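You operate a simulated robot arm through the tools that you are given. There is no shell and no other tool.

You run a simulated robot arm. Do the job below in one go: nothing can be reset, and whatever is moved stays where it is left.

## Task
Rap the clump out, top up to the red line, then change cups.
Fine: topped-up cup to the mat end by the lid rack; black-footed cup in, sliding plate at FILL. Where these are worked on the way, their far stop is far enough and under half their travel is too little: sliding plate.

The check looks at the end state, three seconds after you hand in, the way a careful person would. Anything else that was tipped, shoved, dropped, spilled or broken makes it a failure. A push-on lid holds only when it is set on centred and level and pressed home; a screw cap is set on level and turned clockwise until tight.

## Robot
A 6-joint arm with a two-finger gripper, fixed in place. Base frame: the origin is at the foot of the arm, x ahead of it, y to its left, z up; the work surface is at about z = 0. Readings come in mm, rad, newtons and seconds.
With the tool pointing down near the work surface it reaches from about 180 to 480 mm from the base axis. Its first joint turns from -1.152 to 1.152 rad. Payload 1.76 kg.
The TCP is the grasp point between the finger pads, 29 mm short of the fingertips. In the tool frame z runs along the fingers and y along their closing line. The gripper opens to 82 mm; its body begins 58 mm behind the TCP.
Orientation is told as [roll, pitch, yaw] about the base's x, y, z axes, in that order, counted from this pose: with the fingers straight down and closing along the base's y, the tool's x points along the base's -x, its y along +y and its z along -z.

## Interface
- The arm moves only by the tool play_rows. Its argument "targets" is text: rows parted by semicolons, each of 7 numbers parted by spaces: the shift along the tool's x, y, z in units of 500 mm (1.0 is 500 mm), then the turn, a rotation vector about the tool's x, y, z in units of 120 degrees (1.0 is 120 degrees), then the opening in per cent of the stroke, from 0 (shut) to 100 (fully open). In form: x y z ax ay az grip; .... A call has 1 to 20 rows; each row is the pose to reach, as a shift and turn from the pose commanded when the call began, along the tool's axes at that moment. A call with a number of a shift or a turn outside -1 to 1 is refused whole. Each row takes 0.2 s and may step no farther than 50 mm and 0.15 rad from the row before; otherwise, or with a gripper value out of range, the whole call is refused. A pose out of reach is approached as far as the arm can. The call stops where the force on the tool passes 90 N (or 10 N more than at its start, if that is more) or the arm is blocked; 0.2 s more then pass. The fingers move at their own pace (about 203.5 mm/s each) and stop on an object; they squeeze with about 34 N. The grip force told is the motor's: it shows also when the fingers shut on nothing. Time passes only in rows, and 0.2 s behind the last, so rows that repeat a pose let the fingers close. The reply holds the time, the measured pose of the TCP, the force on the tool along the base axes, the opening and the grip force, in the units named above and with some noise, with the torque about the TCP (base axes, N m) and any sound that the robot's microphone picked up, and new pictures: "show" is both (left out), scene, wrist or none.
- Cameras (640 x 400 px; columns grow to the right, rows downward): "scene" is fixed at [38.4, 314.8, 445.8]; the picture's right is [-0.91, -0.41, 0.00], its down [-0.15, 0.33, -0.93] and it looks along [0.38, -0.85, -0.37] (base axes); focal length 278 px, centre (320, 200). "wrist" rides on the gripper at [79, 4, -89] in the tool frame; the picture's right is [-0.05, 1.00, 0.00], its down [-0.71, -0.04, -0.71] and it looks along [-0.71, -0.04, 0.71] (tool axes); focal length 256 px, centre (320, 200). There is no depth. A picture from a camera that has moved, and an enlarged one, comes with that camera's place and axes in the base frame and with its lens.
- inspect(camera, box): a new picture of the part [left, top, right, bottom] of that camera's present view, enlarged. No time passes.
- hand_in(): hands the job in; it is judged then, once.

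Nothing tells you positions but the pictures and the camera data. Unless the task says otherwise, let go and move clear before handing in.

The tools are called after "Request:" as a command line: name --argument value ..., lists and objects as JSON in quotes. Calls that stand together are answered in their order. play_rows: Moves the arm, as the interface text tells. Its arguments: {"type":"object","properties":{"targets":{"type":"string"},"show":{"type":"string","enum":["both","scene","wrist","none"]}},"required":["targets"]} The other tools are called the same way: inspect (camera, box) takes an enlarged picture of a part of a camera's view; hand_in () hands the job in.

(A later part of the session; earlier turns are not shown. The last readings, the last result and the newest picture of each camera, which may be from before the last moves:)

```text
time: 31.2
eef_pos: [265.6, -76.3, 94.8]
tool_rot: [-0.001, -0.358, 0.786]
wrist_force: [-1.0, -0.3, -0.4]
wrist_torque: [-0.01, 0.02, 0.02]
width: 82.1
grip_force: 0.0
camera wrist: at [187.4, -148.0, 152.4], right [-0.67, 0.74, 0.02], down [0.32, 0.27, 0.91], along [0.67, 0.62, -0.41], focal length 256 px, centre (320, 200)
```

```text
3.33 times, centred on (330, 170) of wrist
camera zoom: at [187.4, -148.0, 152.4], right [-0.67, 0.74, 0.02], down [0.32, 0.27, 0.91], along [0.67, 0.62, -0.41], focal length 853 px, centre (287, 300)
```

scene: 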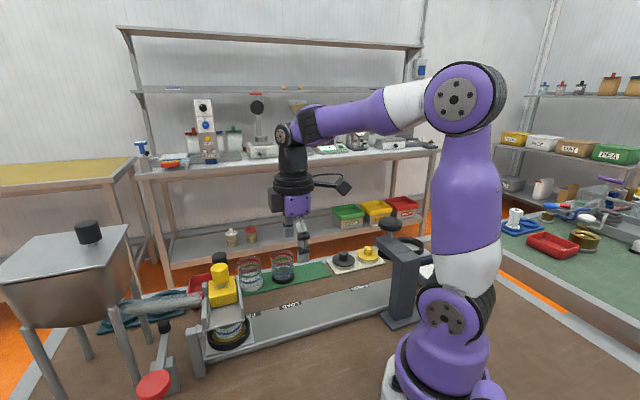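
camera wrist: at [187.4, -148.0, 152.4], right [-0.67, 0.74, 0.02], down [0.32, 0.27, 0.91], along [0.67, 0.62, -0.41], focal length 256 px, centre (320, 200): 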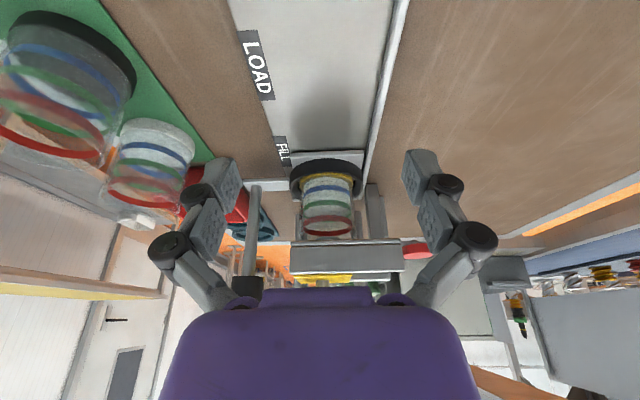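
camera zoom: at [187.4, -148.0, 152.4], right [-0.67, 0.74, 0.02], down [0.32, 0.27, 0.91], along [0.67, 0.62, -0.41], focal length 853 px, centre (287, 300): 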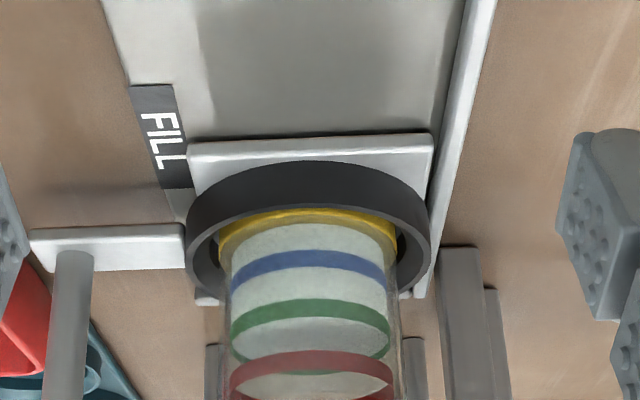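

Request:
inspect --camera "wrist" --box '[285, 155, 375, 255]'

Request:
inspect --camera "wrist" --box '[90, 90, 230, 230]'

Request:
inspect --camera "wrist" --box '[0, 0, 140, 180]'

```text
4.00 times, centred on (330, 205) of wrist
camera zoom: at [187.4, -148.0, 152.4], right [-0.67, 0.74, 0.02], down [0.32, 0.27, 0.91], along [0.67, 0.62, -0.41], focal length 1024 px, centre (280, 180)
```

zoom: 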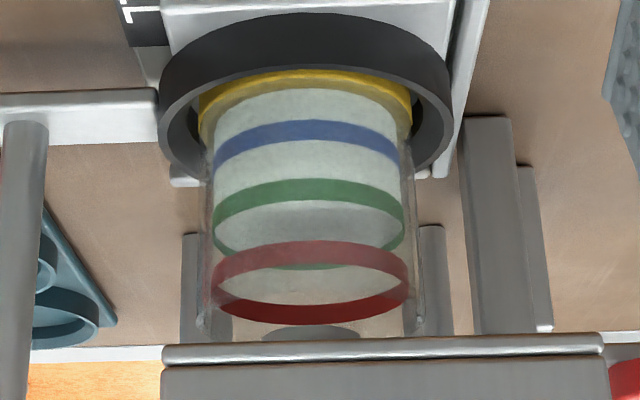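

```text
2.86 times, centred on (160, 160) of wrist
camera zoom: at [187.4, -148.0, 152.4], right [-0.67, 0.74, 0.02], down [0.32, 0.27, 0.91], along [0.67, 0.62, -0.41], focal length 731 px, centre (777, 314)
```

zoom: 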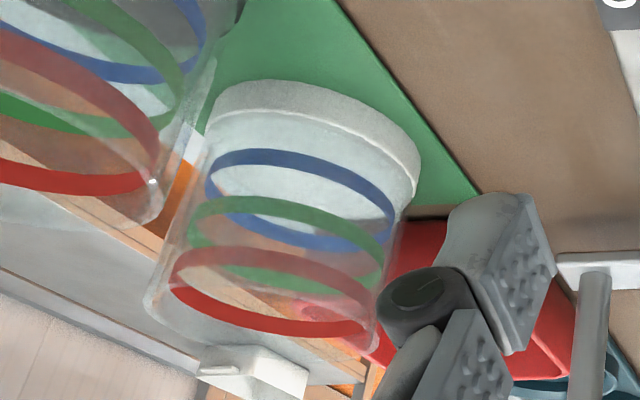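

```text
2.22 times, centred on (70, 90) of wrist
camera zoom: at [187.4, -148.0, 152.4], right [-0.67, 0.74, 0.02], down [0.32, 0.27, 0.91], along [0.67, 0.62, -0.41], focal length 569 px, centre (876, 444)
```

zoom: 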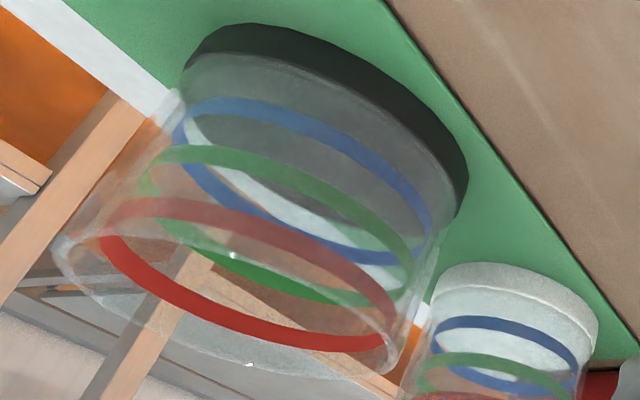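

The cup's level is now at the green line; it was at blue before. So one full stroke of the gate gives one dose, and one more should reach red. I'll go back up and return to the gate knob.

Request:
play_rows --targets "-0.015 0 -0.04 0 0.04 0 100; -0.03 0 -0.086 0 0.09 0 100; -0.045 0 -0.13 0 0.13 0 100; -0.063 0 -0.173 0 0.167 0 80; -0.063 0 -0.173 0 0.167 0 60" --show "none"

```text
time: 32.4
eef_pos: [265.7, -77.1, 186.9]
tool_rot: [-0.002, -0.008, 0.785]
wrist_force: [0.3, -0.5, -0.5]
wrist_torque: [-0.01, -0.01, 0.02]
width: 49.1
grip_force: 0.1
```

Request:
play_rows --targets "-0.06 -0.002 -0.016 0 0 0 60; -0.13 -0.004 -0.016 0 0 0 60; -0.2 -0.007 -0.016 0 0 0 60; -0.2738 -0.009 -0.016 0 0 0 60; -0.2738 -0.009 -0.016 0 0 0 60" --show "wrist"

Request:
inspect --camera "wrist" --box '[220, 0, 440, 200]'

```text
time: 33.6
eef_pos: [363.6, 20.4, 196.0]
tool_rot: [-0.001, -0.009, 0.787]
wrist_force: [-0.6, -0.9, -0.3]
wrist_torque: [-0.01, 0.01, 0.0]
width: 49.1
grip_force: 0.1
camera wrist: at [304.9, -35.3, 285.6], right [-0.67, 0.74, 0.0], down [0.52, 0.47, 0.71], along [0.53, 0.48, -0.7], focal length 256 px, centre (320, 200)
```

wrist: 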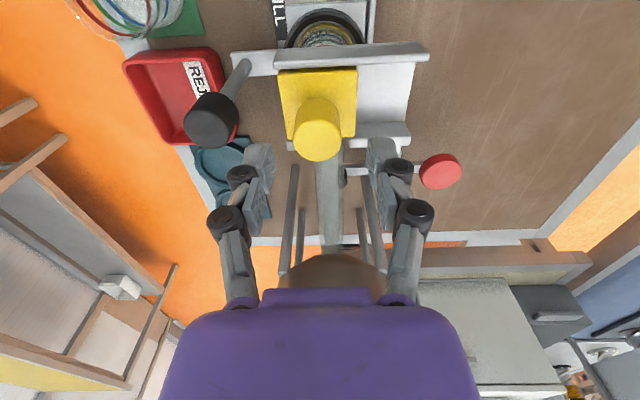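

```text
2.00 times, centred on (330, 100) of wrist
camera zoom: at [304.9, -35.3, 285.6], right [-0.67, 0.74, 0.0], down [0.52, 0.47, 0.71], along [0.53, 0.48, -0.7], focal length 512 px, centre (300, 400)
```

zoom: 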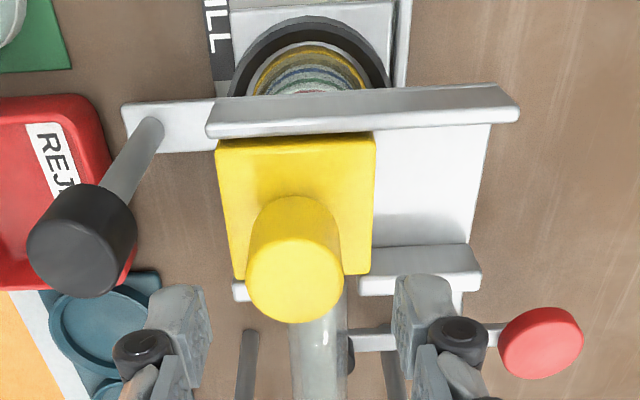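

Request:
play_rows --targets "0.0024 -0.006 0.02 0 0 0 60; 0.0024 -0.006 0.045 0 0 0 60; 0.0024 -0.006 0.07 0 0 0 60; 0.0024 -0.006 0.087 0 0 0 60; 0.0024 -0.006 0.087 0 0 0 0; 0.0024 -0.006 0.087 0 0 0 0" --show "wrist"

```text
time: 35.0
eef_pos: [363.6, 15.9, 152.7]
tool_rot: [0.003, -0.001, 0.793]
wrist_force: [-37.0, 44.8, 18.2]
wrist_torque: [1.19, 0.23, -0.09]
width: 25.7
grip_force: 35.8
camera wrist: at [306.4, -38.1, 242.3], right [-0.67, 0.74, 0.0], down [0.52, 0.47, 0.71], along [0.52, 0.48, -0.71], focal length 256 px, centre (320, 200)
```

wrist: 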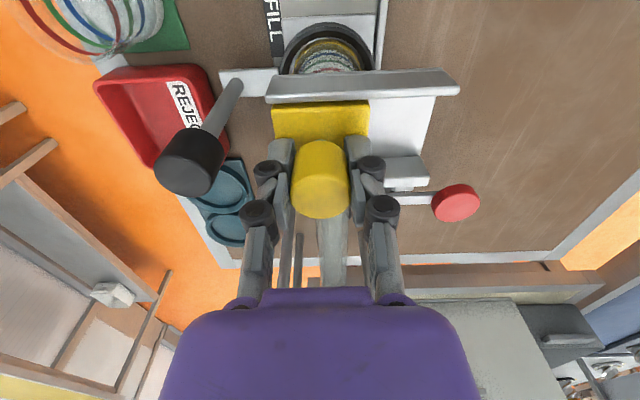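

Gripped. I'll make one full stroke, out to the open stop with a short dwell and then back, and check the level again.

Request:
play_rows --targets "0 0.03 0 0 0 0 0; 0 0.06 0 0 0 0 0; 0 0.086 0 0 0 0 0; 0 0.086 0 0 0 0 0; 0 0.05 0 0 0 0 0; 0 0.02 0 0 0 0 0; 0 0.003 0 0 0 0 0; 0 0.003 0 0 0 0 0" --show "both"

Request:
inspect --camera "wrist" --box '[285, 25, 365, 75]'

```text
time: 36.8
eef_pos: [364.4, 17.4, 153.2]
tool_rot: [0.006, 0.0, 0.795]
wrist_force: [-37.4, 30.9, 7.0]
wrist_torque: [0.75, 0.3, 0.03]
width: 26.0
grip_force: 36.3
camera wrist: at [305.8, -38.7, 243.4], right [-0.67, 0.74, 0.01], down [0.52, 0.47, 0.71], along [0.52, 0.48, -0.71], focal length 256 px, centre (320, 200)
```

scene: 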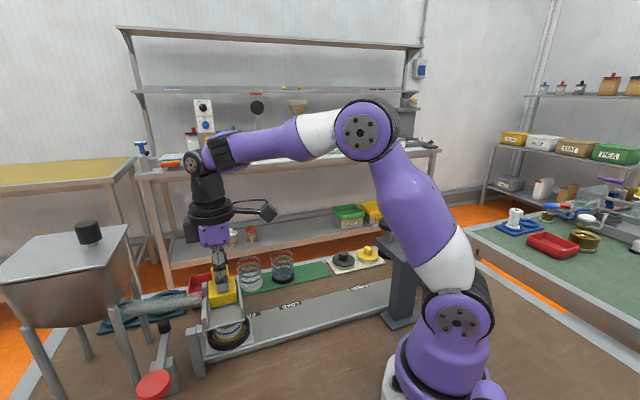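
wrist: 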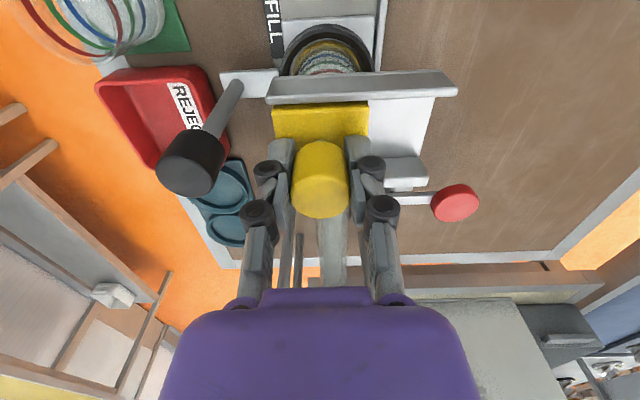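

```text
8.00 times, centred on (325, 50) of wrist
camera zoom: at [305.8, -38.7, 243.4], right [-0.67, 0.74, 0.01], down [0.52, 0.47, 0.71], along [0.52, 0.48, -0.71], focal length 2048 px, centre (280, 1400)
```

zoom: 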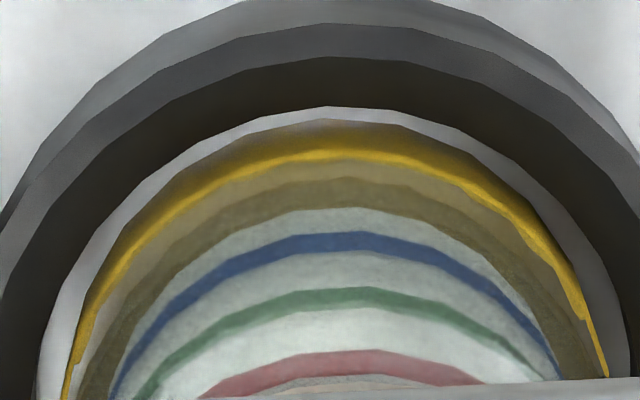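

Stroke done. I'll release, rise and go to the low viewpoint again to read the level.

Request:
play_rows --targets "0 0.003 0 0 0 0 60; 0 0.003 0 0 0 0 60; 0 0 -0.035 0 0 0 60; 0 0 -0.07 0 0 0 60; 0.06 0.003 -0.07 0 0 0 60; 0.13 0.006 -0.07 0 0 0 80; 0.2 0.009 -0.07 0 0 0 100; 0.272 0.011 -0.07 0 0 0 100; 0.272 0.011 -0.03 0 0 0 100; 0.272 0.011 0.01 0 0 0 100; 0.272 0.011 0.05 0 0 0 100; 0.272 0.011 0.08 0 -0.05 0 100; 0.272 0.011 0.1 0 -0.1 0 100; 0.272 0.011 0.113 0 -0.167 0 100; 0.272 0.011 0.113 0 -0.167 0 100" --show "wrist"

Request:
inspect --camera "wrist" --box '[285, 155, 375, 255]'

```text
time: 40.0
eef_pos: [265.5, -76.1, 95.3]
tool_rot: [-0.003, -0.356, 0.788]
wrist_force: [0.9, -0.7, 0.3]
wrist_torque: [-0.03, 0.02, -0.02]
width: 81.8
grip_force: 0.0
camera wrist: at [188.0, -148.5, 151.8], right [-0.67, 0.74, 0.02], down [0.32, 0.27, 0.91], along [0.67, 0.62, -0.41], focal length 256 px, centre (320, 200)
```

wrist: 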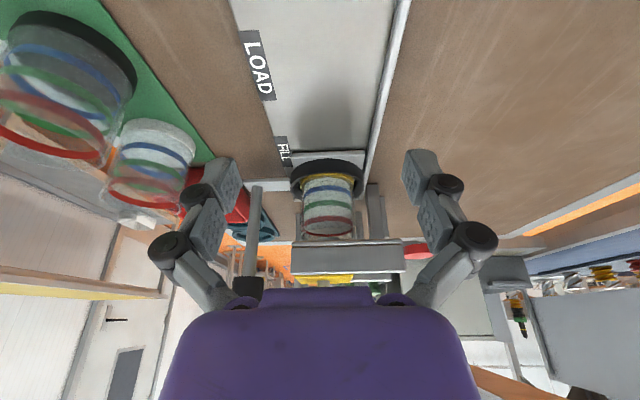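

```text
4.00 times, centred on (330, 205) of wrist
camera zoom: at [188.0, -148.5, 151.8], right [-0.67, 0.74, 0.02], down [0.32, 0.27, 0.91], along [0.67, 0.62, -0.41], focal length 1024 px, centre (280, 180)
```

zoom: 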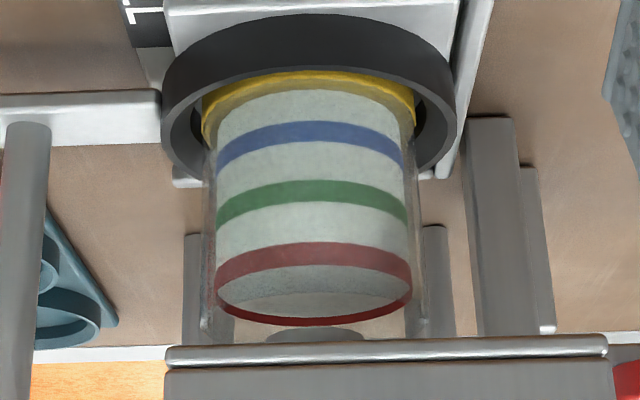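

The level is now at the red line, so the topping up is done. Next I'll untilt, rise, and turn the tool to yaw -45° to take the plate's handle with the fingers closing along the track.

Request:
play_rows --targets "-0.015 0 -0.04 0 0.04 0 100; -0.03 0 -0.086 0 0.09 0 100; -0.045 0 -0.13 0 0.13 0 100; -0.063 0 -0.173 0 0.167 0 80; -0.063 0 -0.173 0 0.167 0 70" --show "none"

Request:
play_rows --targets "0 0 0 0 0 0.0625 70; 0 0 0 0 0 0.125 70; 0 0 0 0 0 0.1875 70; 0 0 0 0 0 0.25 70; 0 0 0 0 0 0.3125 70; 0 0 0 0 0 0.375 70; 0 0 0 0 0 0.4375 70; 0 0 0 0 0 0.5 70; 0 0 0 0 0 0.5625 70; 0 0 0 0 0 0.625 70; 0 0 0 0 0 0.6875 70; 0 0 0 0 0 0.75 70; 0 0 0 0 0 0.75 70" --show "both"

```text
time: 41.2
eef_pos: [264.1, -76.0, 188.9]
tool_rot: [-0.002, -0.007, 0.786]
wrist_force: [-0.3, -1.1, 0.0]
wrist_torque: [0.02, -0.01, -0.01]
width: 57.3
grip_force: 0.2
```

```text
time: 44.0
eef_pos: [265.3, -75.2, 187.3]
tool_rot: [0.007, -0.001, -0.788]
wrist_force: [-0.2, -0.6, -0.4]
wrist_torque: [0.02, -0.01, 0.01]
width: 57.4
grip_force: 0.1
camera wrist: at [212.1, -18.0, 277.5], right [0.74, 0.67, 0.01], down [0.47, -0.53, 0.71], along [0.48, -0.52, -0.71], focal length 256 px, centre (320, 200)
```

scene: 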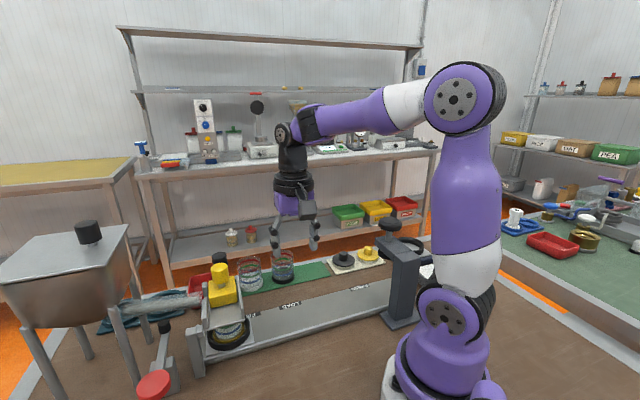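
wrist: 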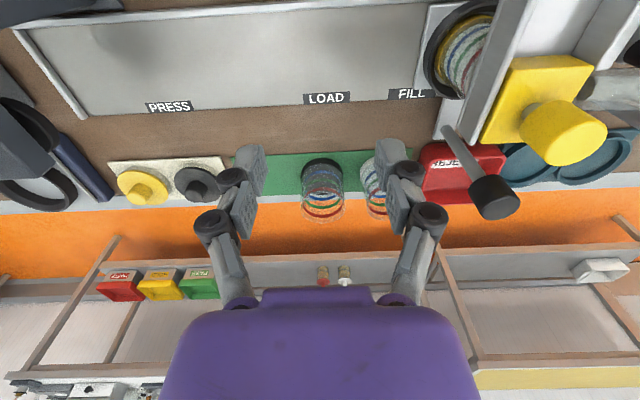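

From here I can see the whole track clearly. The handle knob's top is at about (417, -30, 134). I'll move above it with the fingers closing along the track.

Request:
play_rows --targets "-0.03 0.056 0 0 0 0 70; -0.06 0.112 0 0 0 0 70; -0.09 0.167 0 0 0 0 70; -0.12 0.223 0.01 0 0 0 70; -0.149 0.279 0.02 0 0 0 70; -0.149 0.279 0.0246 0 0 0 70" --show "both"

Request:
inspect --camera "wrist" --box '[220, 40, 420, 220]'

```text
time: 45.4
eef_pos: [416.3, -30.3, 176.2]
tool_rot: [0.008, -0.001, -0.784]
wrist_force: [0.6, -1.0, -0.6]
wrist_torque: [0.07, -0.02, 0.03]
width: 57.5
grip_force: 0.1
camera wrist: at [363.2, 28.8, 266.3], right [0.74, 0.67, 0.01], down [0.47, -0.53, 0.71], along [0.48, -0.52, -0.71], focal length 256 px, centre (320, 200)
```

scene: 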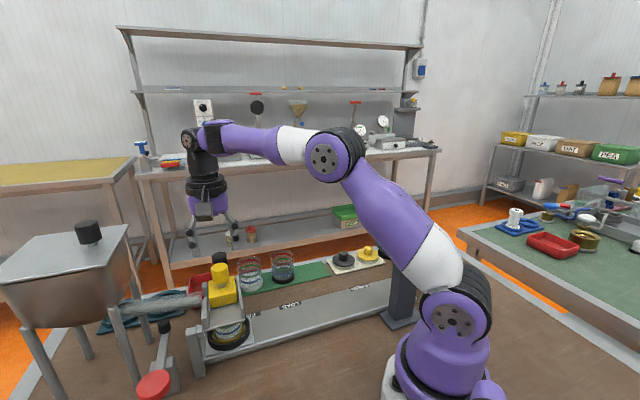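
wrist: 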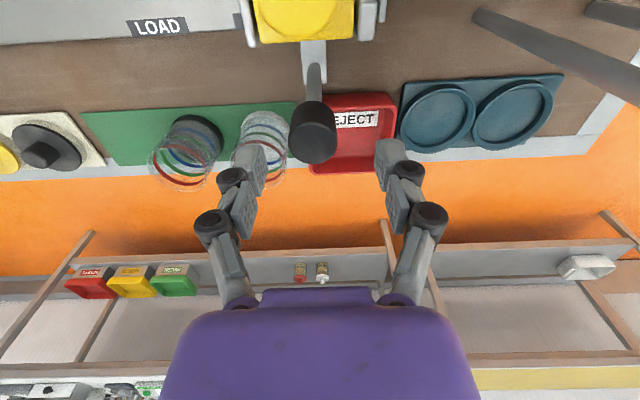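

```text
2.22 times, centred on (320, 130) of wrist
camera zoom: at [363.2, 28.8, 266.3], right [0.74, 0.67, 0.01], down [0.47, -0.53, 0.71], along [0.48, -0.52, -0.71], focal length 569 px, centre (320, 356)
```

zoom: 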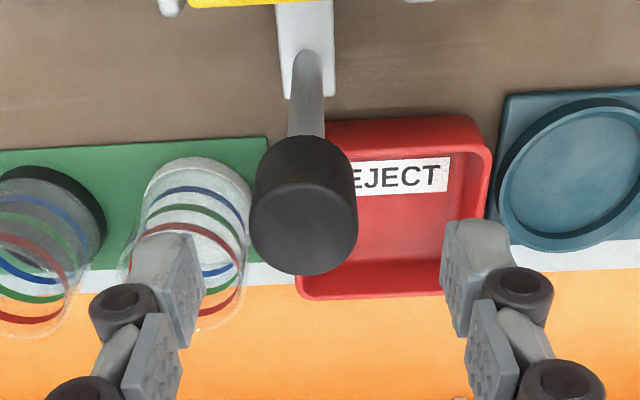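

The knob's axis is at about (415.7, -33.6). I'll nudge over, lower to z of about 122 and grip it.

Request:
play_rows --targets "-0.0038 -0.0056 0.02 0 0 0 70; -0.0038 -0.0056 0.05 0 0 0 70; -0.0038 -0.0056 0.08 0 0 0 70; -0.0038 -0.0056 0.108 0 0 0 70; -0.0038 -0.0056 0.108 0 0 0 70" --show "both"

Request:
inspect --camera "wrist" --box '[220, 60, 420, 240]'

Request:
inspect --camera "scene" --box '[160, 200, 300, 320]'

```text
time: 46.6
eef_pos: [415.4, -35.5, 121.3]
tool_rot: [0.005, -0.001, -0.785]
wrist_force: [0.3, -0.2, -0.1]
wrist_torque: [0.01, -0.01, -0.01]
width: 57.4
grip_force: 0.1
camera wrist: at [361.7, 23.1, 211.6], right [0.74, 0.67, 0.01], down [0.47, -0.53, 0.71], along [0.48, -0.52, -0.71], focal length 256 px, centre (320, 200)
```

scene: 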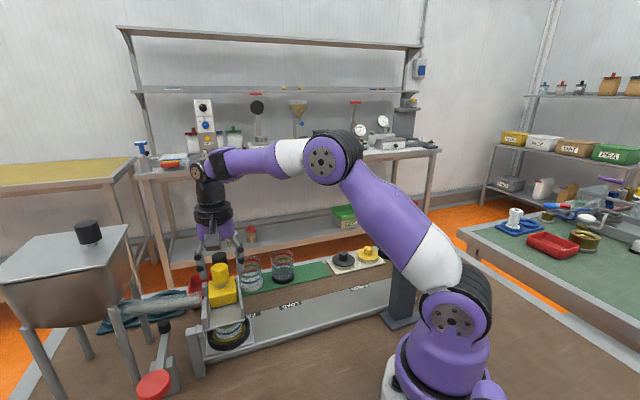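
wrist: 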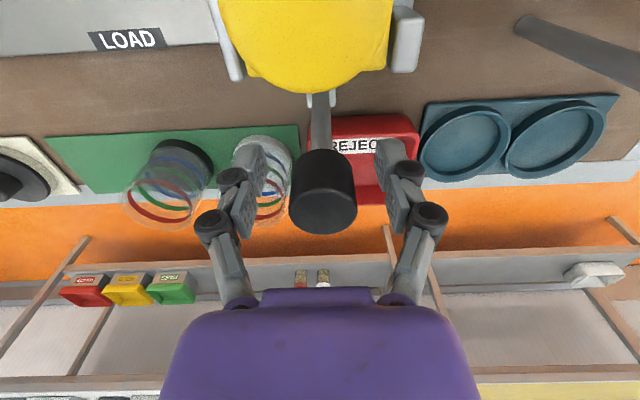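

```text
2.22 times, centred on (320, 150) of wrist
camera zoom: at [361.7, 23.1, 211.6], right [0.74, 0.67, 0.01], down [0.47, -0.53, 0.71], along [0.48, -0.52, -0.71], focal length 569 px, centre (320, 311)
```

zoom: 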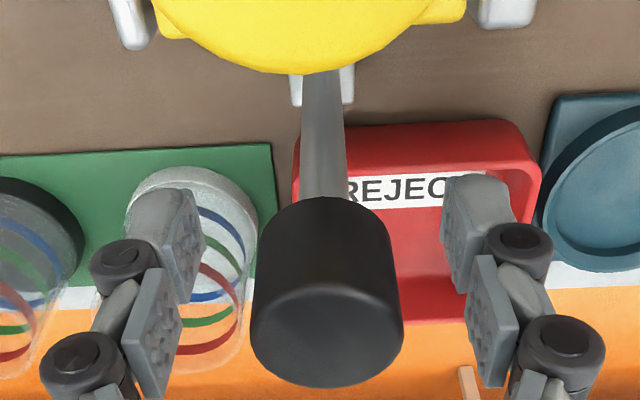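

```text
3.33 times, centred on (230, 260) of scene
camera zoom: at [38.4, 314.8, 445.8], right [-0.91, -0.41, 0.0], down [-0.15, 0.33, -0.93], along [0.38, -0.85, -0.37], focal length 928 px, centre (620, 0)
```

zoom: 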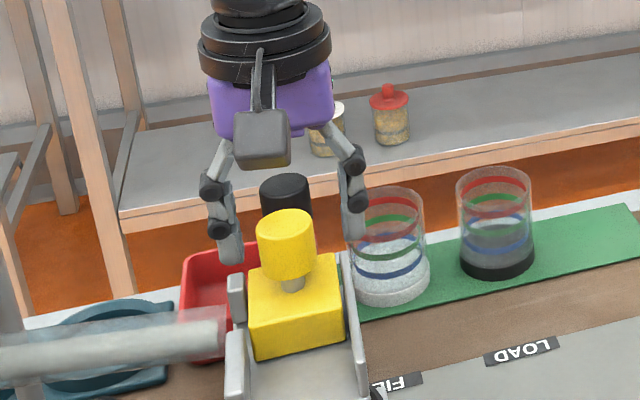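

The knob sits centred between the fingers. Closing on it.

Request:
play_rows --targets "0 0 0 0 0 0 0; 0 0 0 0 0 0 0; 0 0 0 0 0 0 0" --show "wrist"

```text
time: 47.4
eef_pos: [416.3, -34.8, 120.4]
tool_rot: [0.006, -0.002, -0.784]
wrist_force: [4.1, -0.7, -4.1]
wrist_torque: [-0.13, -0.16, 0.08]
width: 26.3
grip_force: 36.0
camera wrist: at [361.8, 23.0, 211.5], right [0.74, 0.67, 0.01], down [0.47, -0.53, 0.71], along [0.48, -0.52, -0.71], focal length 256 px, centre (320, 200)
```

wrist: 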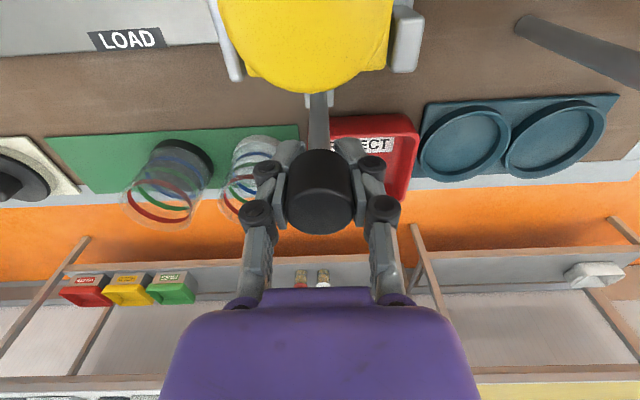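

I have a firm grip on the handle. I'll drag the plate slowly toward LOAD.

Request:
play_rows --targets "0 -0.01 0 0 0 0 0; 0 -0.025 0 0 0 0 0; 0 -0.045 0 0 0 0 0; 0 -0.065 0 0 0 0 0; 0 -0.085 0 0 0 0 0; 0 -0.1 0 0 0 0 0" --show "both"

Request:
inspect --camera "scene" --box '[180, 230, 360, 370]'

```text
time: 48.8
eef_pos: [379.6, -69.9, 121.3]
tool_rot: [0.009, -0.002, -0.785]
wrist_force: [2.7, -1.0, -14.5]
wrist_torque: [-0.23, -0.15, -0.22]
width: 26.5
grip_force: 36.1
camera wrist: at [327.2, -11.7, 211.3], right [0.74, 0.67, 0.01], down [0.47, -0.53, 0.71], along [0.48, -0.52, -0.71], focal length 256 px, centre (320, 200)
```

scene: 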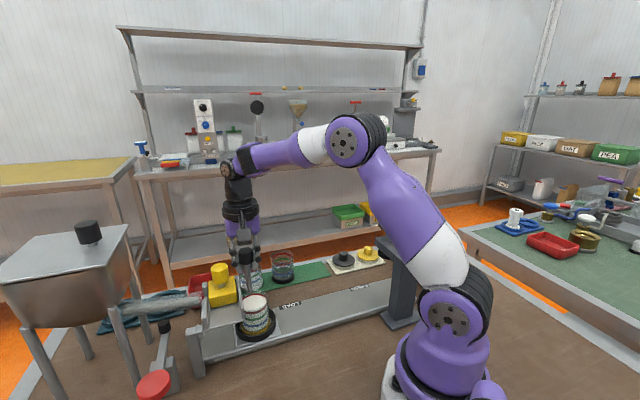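
wrist: 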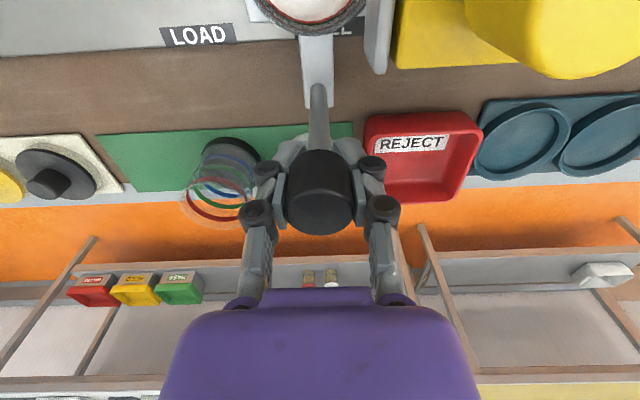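

```text
2.86 times, centred on (270, 300) of scene
camera zoom: at [38.4, 314.8, 445.8], right [-0.91, -0.41, 0.0], down [-0.15, 0.33, -0.93], along [0.38, -0.85, -0.37], focal length 796 px, centre (463, -86)
```

zoom: 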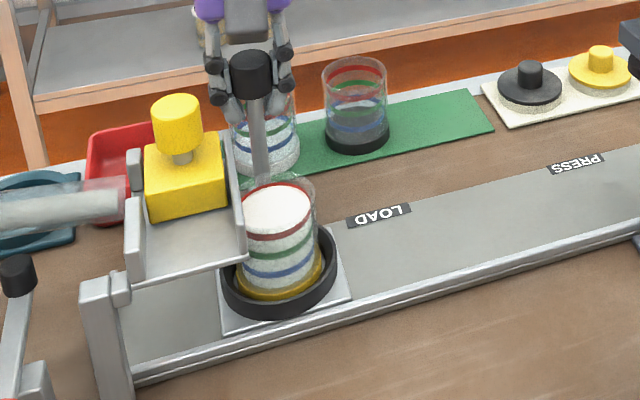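

The plate slides well, with the cup upright and filled right to red. I'll continue past LOAD, beyond half travel.

Request:
play_rows --targets "0 -0.01 0 0 0 0 0; 0 -0.03 0 0 0 0 0; 0 -0.05 0 0 0 0 0; 0 -0.07 0 0 0 0 0; 0 -0.09 0 0 0 0 0; 0 -0.11 0 0 0 0 0; 0 -0.13 0 0 0 0 0; 0 -0.15 0 0 0 0 0; 0 -0.17 0 0 0 0 0; 0 -0.19 0 0 0 0 0; 0 -0.2 0 0 0 0 0" --show "both"

Request:
inspect --camera "scene" --box '[180, 220, 440, 380]'

```text
time: 51.2
eef_pos: [309.7, -140.1, 121.6]
tool_rot: [0.008, -0.004, -0.783]
wrist_force: [2.3, -1.6, -10.6]
wrist_torque: [0.38, 0.46, 0.11]
width: 26.3
grip_force: 36.4
camera wrist: at [256.9, -81.4, 210.9], right [0.74, 0.67, 0.01], down [0.47, -0.53, 0.71], along [0.48, -0.52, -0.7], focal length 256 px, centre (320, 200)
```

scene: 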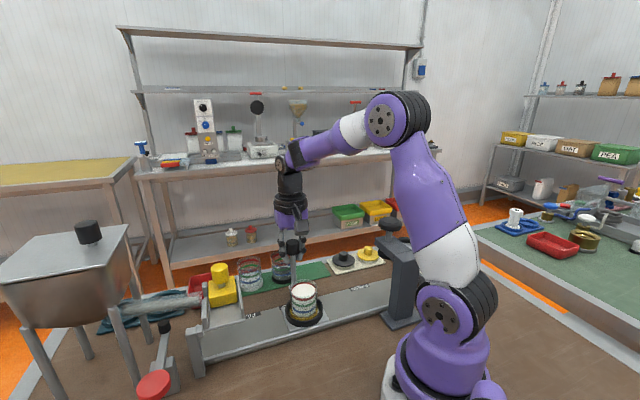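
wrist: 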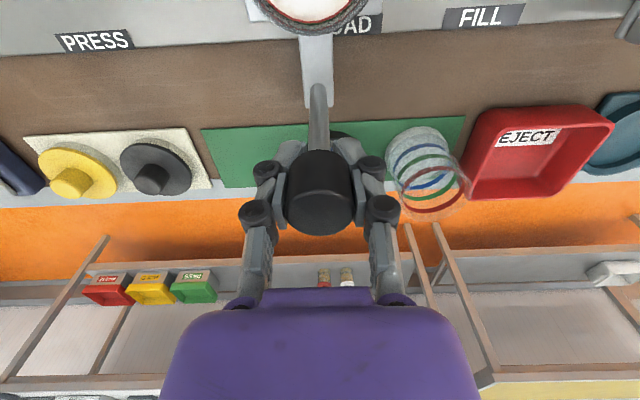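

```text
2.46 times, centred on (310, 300) of scene
camera zoom: at [38.4, 314.8, 445.8], right [-0.91, -0.41, 0.0], down [-0.15, 0.33, -0.93], along [0.38, -0.85, -0.37], focal length 686 px, centre (345, -46)
```

zoom: 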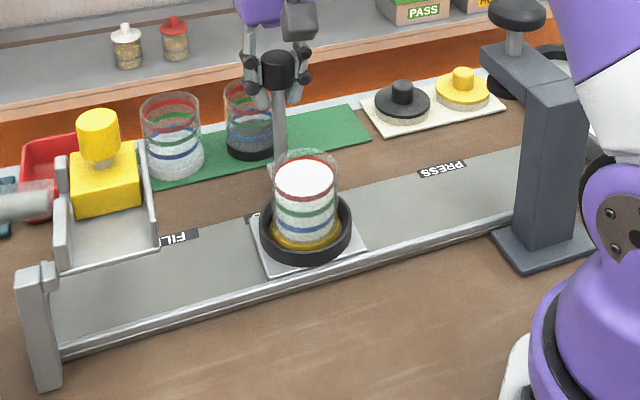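

The plate is well past LOAD with the cup steady. I'll take it a bit further, to about 180 mm, then bring it back near LOAD for the cup swap.

Request:
play_rows --targets "0 -0.01 0 0 0 0 0; 0 -0.03 0 0 0 0 0; 0 -0.05 0 0 0 0 0; 0 -0.065 0 0 0 0 0; 0 -0.07 0 0 0 0 0; 0 -0.06 0 0 0 0 0; 0 -0.04 0 0 0 0 0; 0 -0.02 0 0 0 0 0; 0 0 0 0 0 0 0; 0 0.02 0 0 0 0 0; 0 0.035 0 0 0 0 0; 0 0.04 0 0 0 0 0; 0 0.04 0 0 0 0 0" --show "both"

Request:
inspect --camera "scene" --box '[200, 240, 360, 350]'

```text
time: 54.0
eef_pos: [324.7, -125.6, 120.0]
tool_rot: [0.005, 0.002, -0.786]
wrist_force: [3.6, -3.0, -20.8]
wrist_torque: [0.0, -0.06, -0.01]
width: 26.3
grip_force: 36.0
camera wrist: at [271.0, -67.6, 210.2], right [0.74, 0.67, 0.01], down [0.47, -0.53, 0.71], along [0.47, -0.52, -0.71], focal length 256 px, centre (320, 200)
```

scene: 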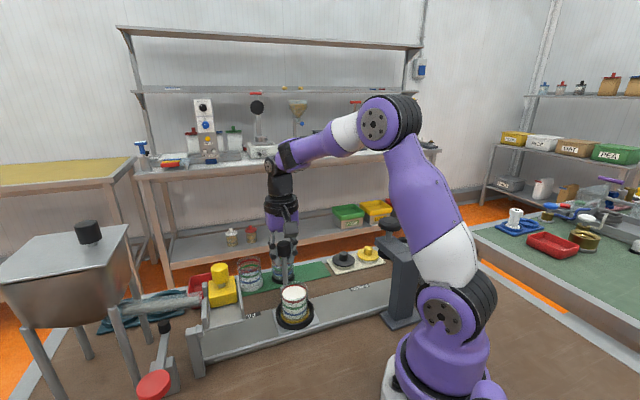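
wrist: 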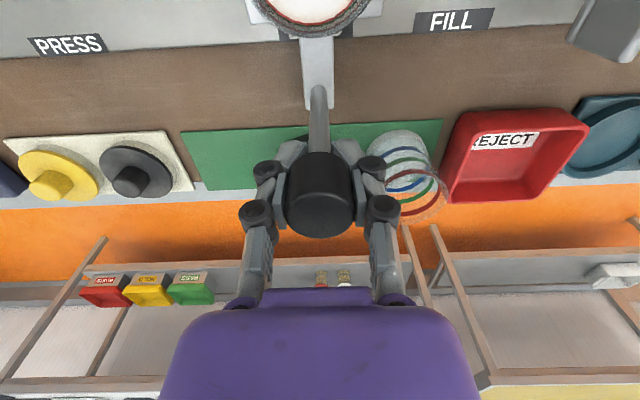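

```text
3.64 times, centred on (280, 295) of scene
camera zoom: at [38.4, 314.8, 445.8], right [-0.91, -0.41, 0.0], down [-0.15, 0.33, -0.93], along [0.38, -0.85, -0.37], focal length 1013 px, centre (466, -146)
```

zoom: 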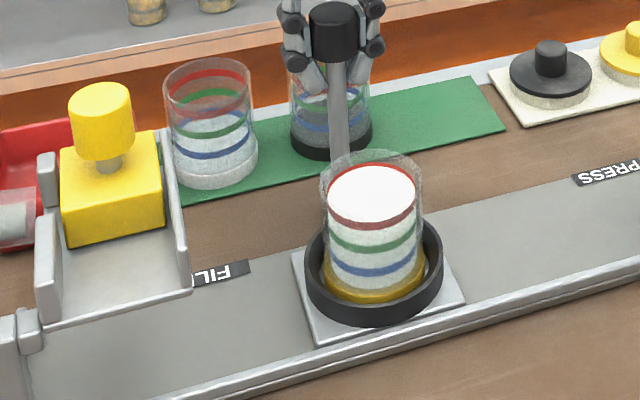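

The plate is now parked near LOAD. I'll release the handle, rise, and move above the filled cup, which I take to be near (260, -79).

Request:
play_rows --targets "0 0 0 0 0 0 70; 0 0 0 0 0 0 70; 0 0 -0.03 0 0 0 80; 0 0 -0.07 0 0 0 90; 0 0 -0.11 0 0 0 100; 0.05 -0.008 -0.11 0 0 0 100; 0.1 -0.016 -0.11 0 0 0 100; 0.157 -0.025 -0.11 0 0 0 100; 0.157 -0.025 -0.11 0 0 0 100" --show "both"

Request:
inspect --camera "wrist" --box '[200, 20, 440, 220]'

```text
time: 56.0
eef_pos: [258.3, -78.7, 176.0]
tool_rot: [0.007, -0.003, -0.784]
wrist_force: [-0.1, 0.3, -0.2]
wrist_torque: [-0.01, 0.0, -0.01]
width: 81.7
grip_force: 0.1
camera wrist: at [205.1, -20.8, 266.8], right [0.74, 0.67, 0.01], down [0.47, -0.53, 0.71], along [0.48, -0.52, -0.71], focal length 256 px, centre (320, 200)
```

scene: 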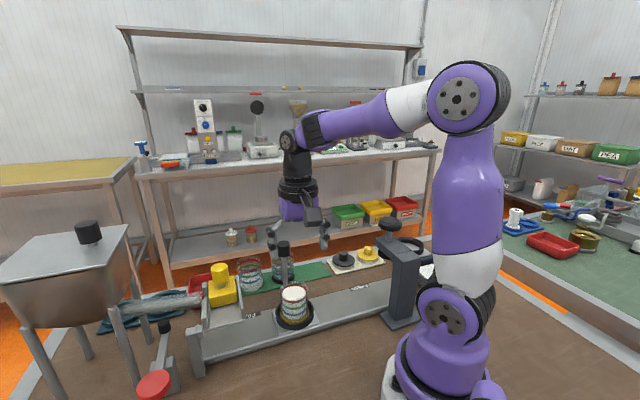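
wrist: 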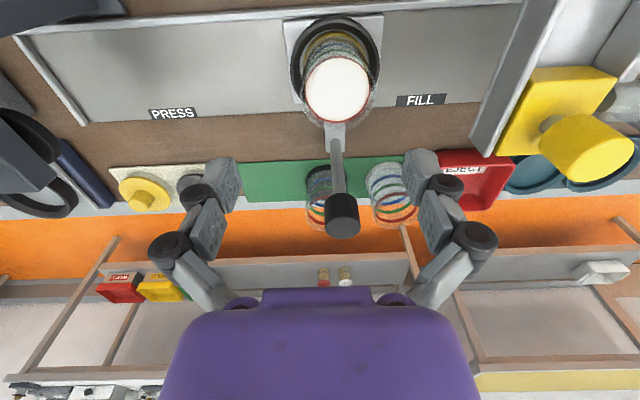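

```text
2.00 times, centred on (320, 120) of wrist
camera zoom: at [205.1, -20.8, 266.8], right [0.74, 0.67, 0.01], down [0.47, -0.53, 0.71], along [0.48, -0.52, -0.71], focal length 512 px, centre (320, 360)
```

zoom: 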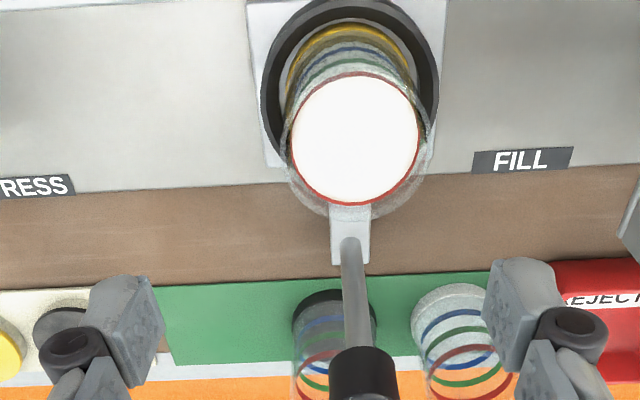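

The filled cup's axis is at about (271, -70). I'll shift over it and drop partway for another look before descending around it.

Request:
play_rows --targets "-0.003 0.015 0 0 0 0 100; -0.006 0.0304 0.03 0 0 0 100; -0.006 0.0304 0.07 0 0 0 100; -0.006 0.0304 0.1 0 0 0 100; -0.006 0.0304 0.1 0 0 0 100" --show "both"

Request:
inspect --camera "wrist" --box '[200, 20, 440, 220]'

Request:
inspect --camera "scene" --box '[230, 200, 370, 340]'

```text
time: 57.2
eef_pos: [271.4, -68.2, 127.7]
tool_rot: [0.005, 0.0, -0.787]
wrist_force: [0.0, -0.1, -0.9]
wrist_torque: [0.02, 0.03, -0.02]
width: 82.2
grip_force: 0.1
camera wrist: at [218.2, -11.0, 217.3], right [0.74, 0.67, 0.01], down [0.47, -0.53, 0.71], along [0.48, -0.52, -0.71], focal length 256 px, centre (320, 200)
```

scene: 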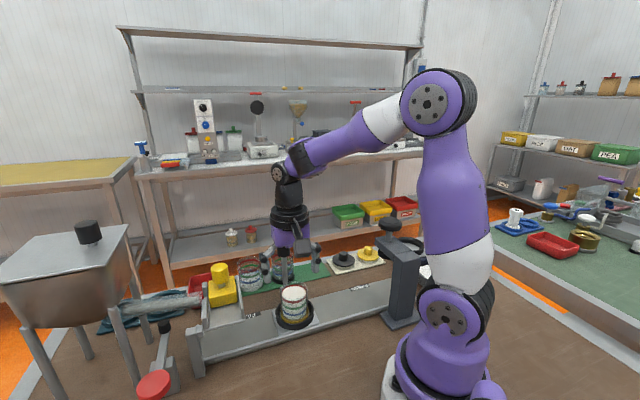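
wrist: 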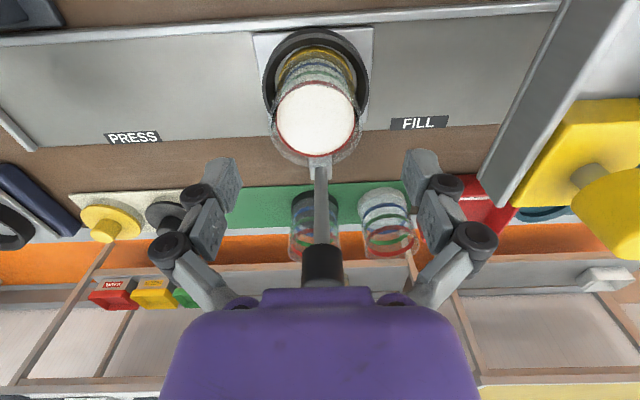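

```text
2.00 times, centred on (320, 120) of wrist
camera zoom: at [218.2, -11.0, 217.3], right [0.74, 0.67, 0.01], down [0.47, -0.53, 0.71], along [0.48, -0.52, -0.71], focal length 512 px, centre (320, 360)
```

zoom: 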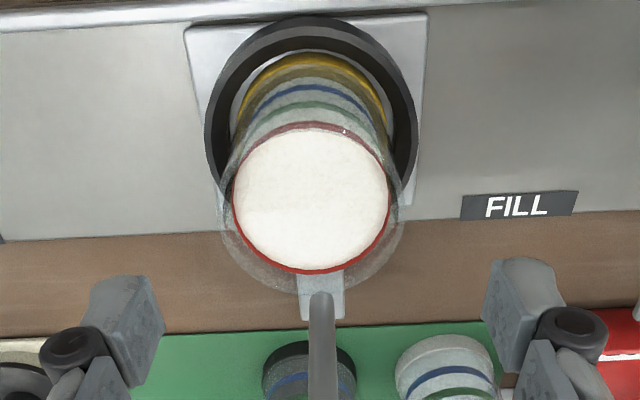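

```text
2.86 times, centred on (300, 270) of scene
camera zoom: at [38.4, 314.8, 445.8], right [-0.91, -0.41, 0.0], down [-0.15, 0.33, -0.93], along [0.38, -0.85, -0.37], focal length 796 px, centre (377, 0)
```

zoom: 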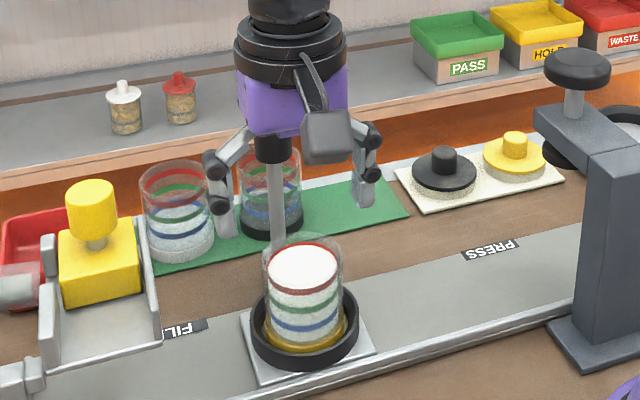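

The cup is nearly centred and its rim is at about z = 80, with the holder ring's top at about z = 38. I'll correct by 2 mm and lower so the tips stay above the ring.

Request:
play_rows --targets "-0.004 -0.0048 0.02 0 0 0 100; -0.004 -0.0048 0.045 0 0 0 100; -0.004 -0.0048 0.07 0 0 0 100; -0.004 -0.0048 0.09 0 0 0 100; -0.004 -0.0048 0.104 0 0 0 100; -0.004 -0.0048 0.104 0 0 0 100" --show "both"

Request:
inspect --camera "wrist" --box '[200, 60, 440, 260]'

Request:
inspect --camera "scene" --box '[230, 220, 370, 340]'

```text
time: 58.6
eef_pos: [271.3, -74.5, 74.1]
tool_rot: [0.007, -0.001, -0.785]
wrist_force: [0.7, 1.0, -0.7]
wrist_torque: [0.0, 0.0, -0.02]
width: 81.7
grip_force: 0.0
camera wrist: at [218.6, -16.2, 163.9], right [0.74, 0.67, 0.01], down [0.47, -0.53, 0.71], along [0.48, -0.52, -0.71], focal length 256 px, centre (320, 200)
```

scene: 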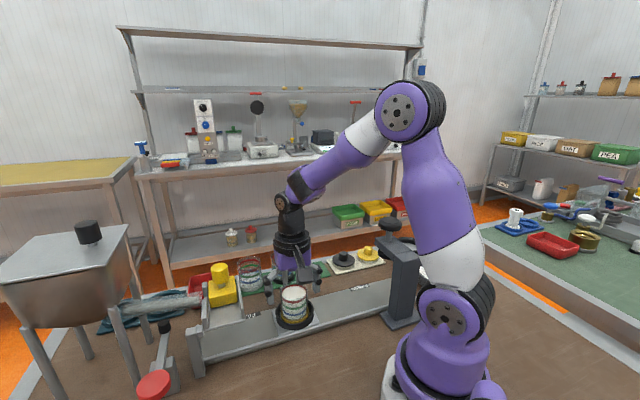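
wrist: 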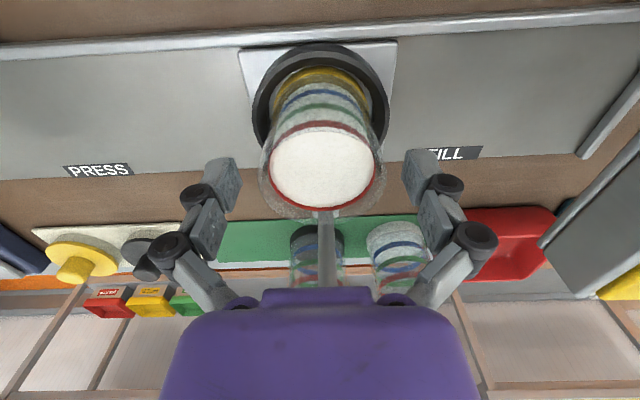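

```text
2.00 times, centred on (320, 160) of wrist
camera zoom: at [218.6, -16.2, 163.9], right [0.74, 0.67, 0.01], down [0.47, -0.53, 0.71], along [0.48, -0.52, -0.71], focal length 512 px, centre (320, 280)
```

zoom: 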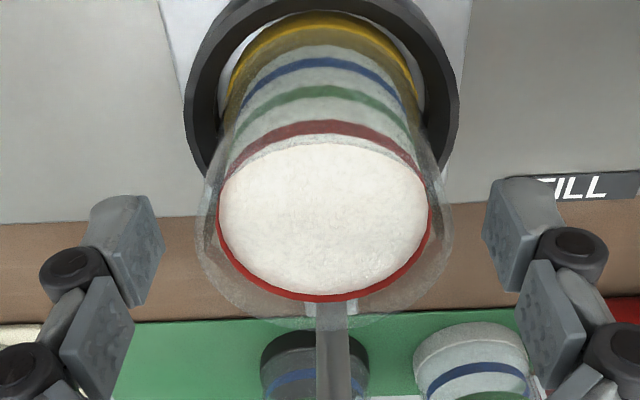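

```text
3.33 times, centred on (300, 280) of scene
camera zoom: at [38.4, 314.8, 445.8], right [-0.91, -0.41, 0.0], down [-0.15, 0.33, -0.93], along [0.38, -0.85, -0.37], focal length 928 px, centre (387, -67)
```

zoom: 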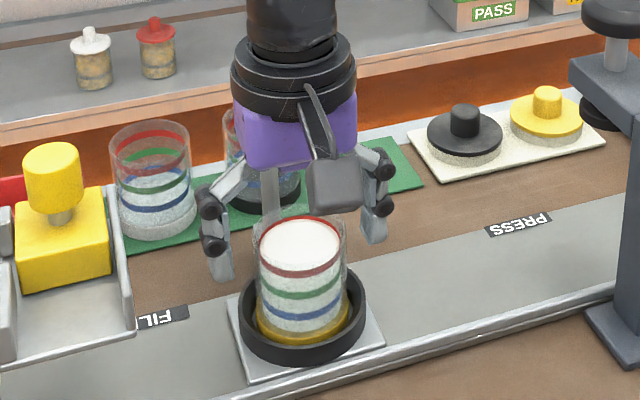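

Cross-checking with the earlier side view puts the cup about 4 mm nearer the camera and 2 mm along the track from my tool axis. I'll correct that, raise slightly, then close gently on the cup.

Request:
play_rows --targets "0.004 0.002 -0.005 0 0 0 100; 0.008 0.0036 -0.005 0 0 0 100; 0.008 0.0036 -0.005 0 0 0 80; 0.008 0.0036 -0.005 0 0 0 75" --show "wrist"

Request:
inspect --camera "wrist" --box '[200, 60, 440, 260]'

Request:
inspect --camera "scene" --box '[250, 240, 350, 340]'

```text
time: 59.6
eef_pos: [271.4, -69.9, 76.9]
tool_rot: [0.007, -0.003, -0.785]
wrist_force: [1.0, -0.1, 0.1]
wrist_torque: [0.02, 0.01, 0.03]
width: 61.7
grip_force: 0.0
camera wrist: at [217.5, -11.1, 165.7], right [0.74, 0.67, 0.01], down [0.47, -0.53, 0.71], along [0.48, -0.52, -0.71], focal length 256 px, centre (320, 200)
```

wrist: 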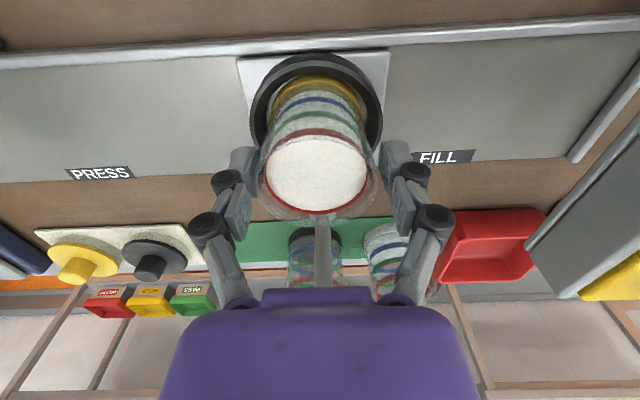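

```text
2.00 times, centred on (320, 160) of wrist
camera zoom: at [217.5, -11.1, 165.7], right [0.74, 0.67, 0.01], down [0.47, -0.53, 0.71], along [0.48, -0.52, -0.71], focal length 512 px, centre (320, 280)
```

zoom: 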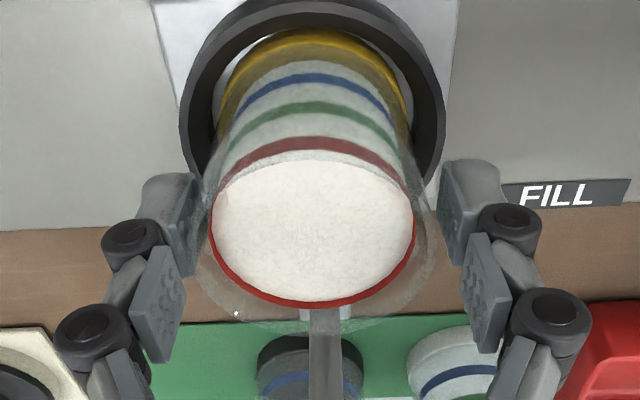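

```text
4.00 times, centred on (300, 290) of scene
camera zoom: at [38.4, 314.8, 445.8], right [-0.91, -0.41, 0.0], down [-0.15, 0.33, -0.93], along [0.38, -0.85, -0.37], focal length 1114 px, centre (400, -160)
```

zoom: 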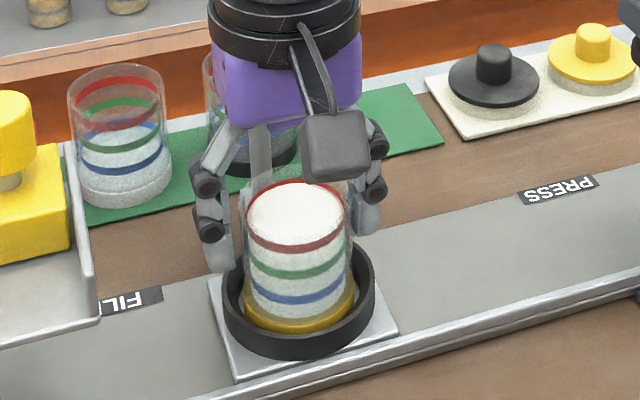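

Well aligned now. Closing on the cup.

Request:
play_rows --targets "0 0 0 0 0 0 50; 0 0 0 0 0 0 0; 0 0 0 0 0 0 0" --show "both"

Request:
inspect --camera "scene" --box '[250, 240, 350, 340]'

```text
time: 60.4
eef_pos: [270.6, -70.6, 75.8]
tool_rot: [0.01, -0.004, -0.785]
wrist_force: [1.7, -0.7, 10.5]
wrist_torque: [-0.04, -0.08, 0.12]
width: 52.0
grip_force: 34.3
camera wrist: at [217.7, -11.2, 165.9], right [0.74, 0.67, 0.01], down [0.47, -0.53, 0.71], along [0.48, -0.52, -0.7], focal length 256 px, centre (320, 200)
```

scene: 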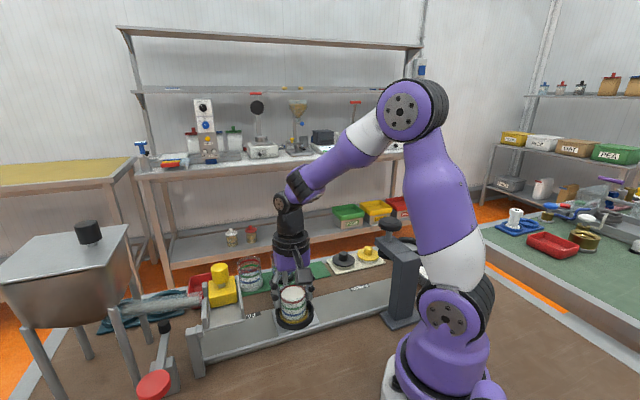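
wrist: 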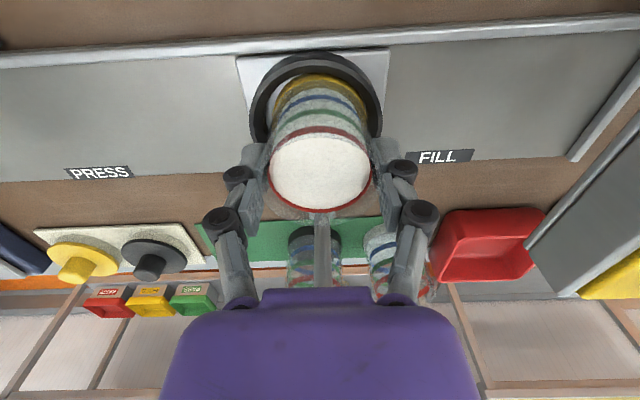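

```text
4.00 times, centred on (300, 290) of scene
camera zoom: at [38.3, 314.8, 445.8], right [-0.91, -0.41, 0.0], down [-0.15, 0.33, -0.93], along [0.38, -0.85, -0.36], focal length 1114 px, centre (400, -160)
```

zoom: 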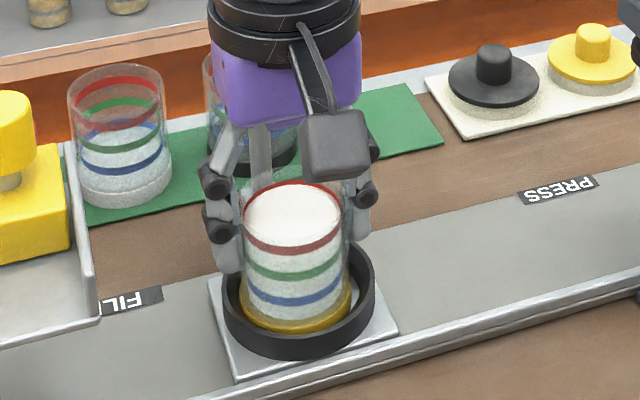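

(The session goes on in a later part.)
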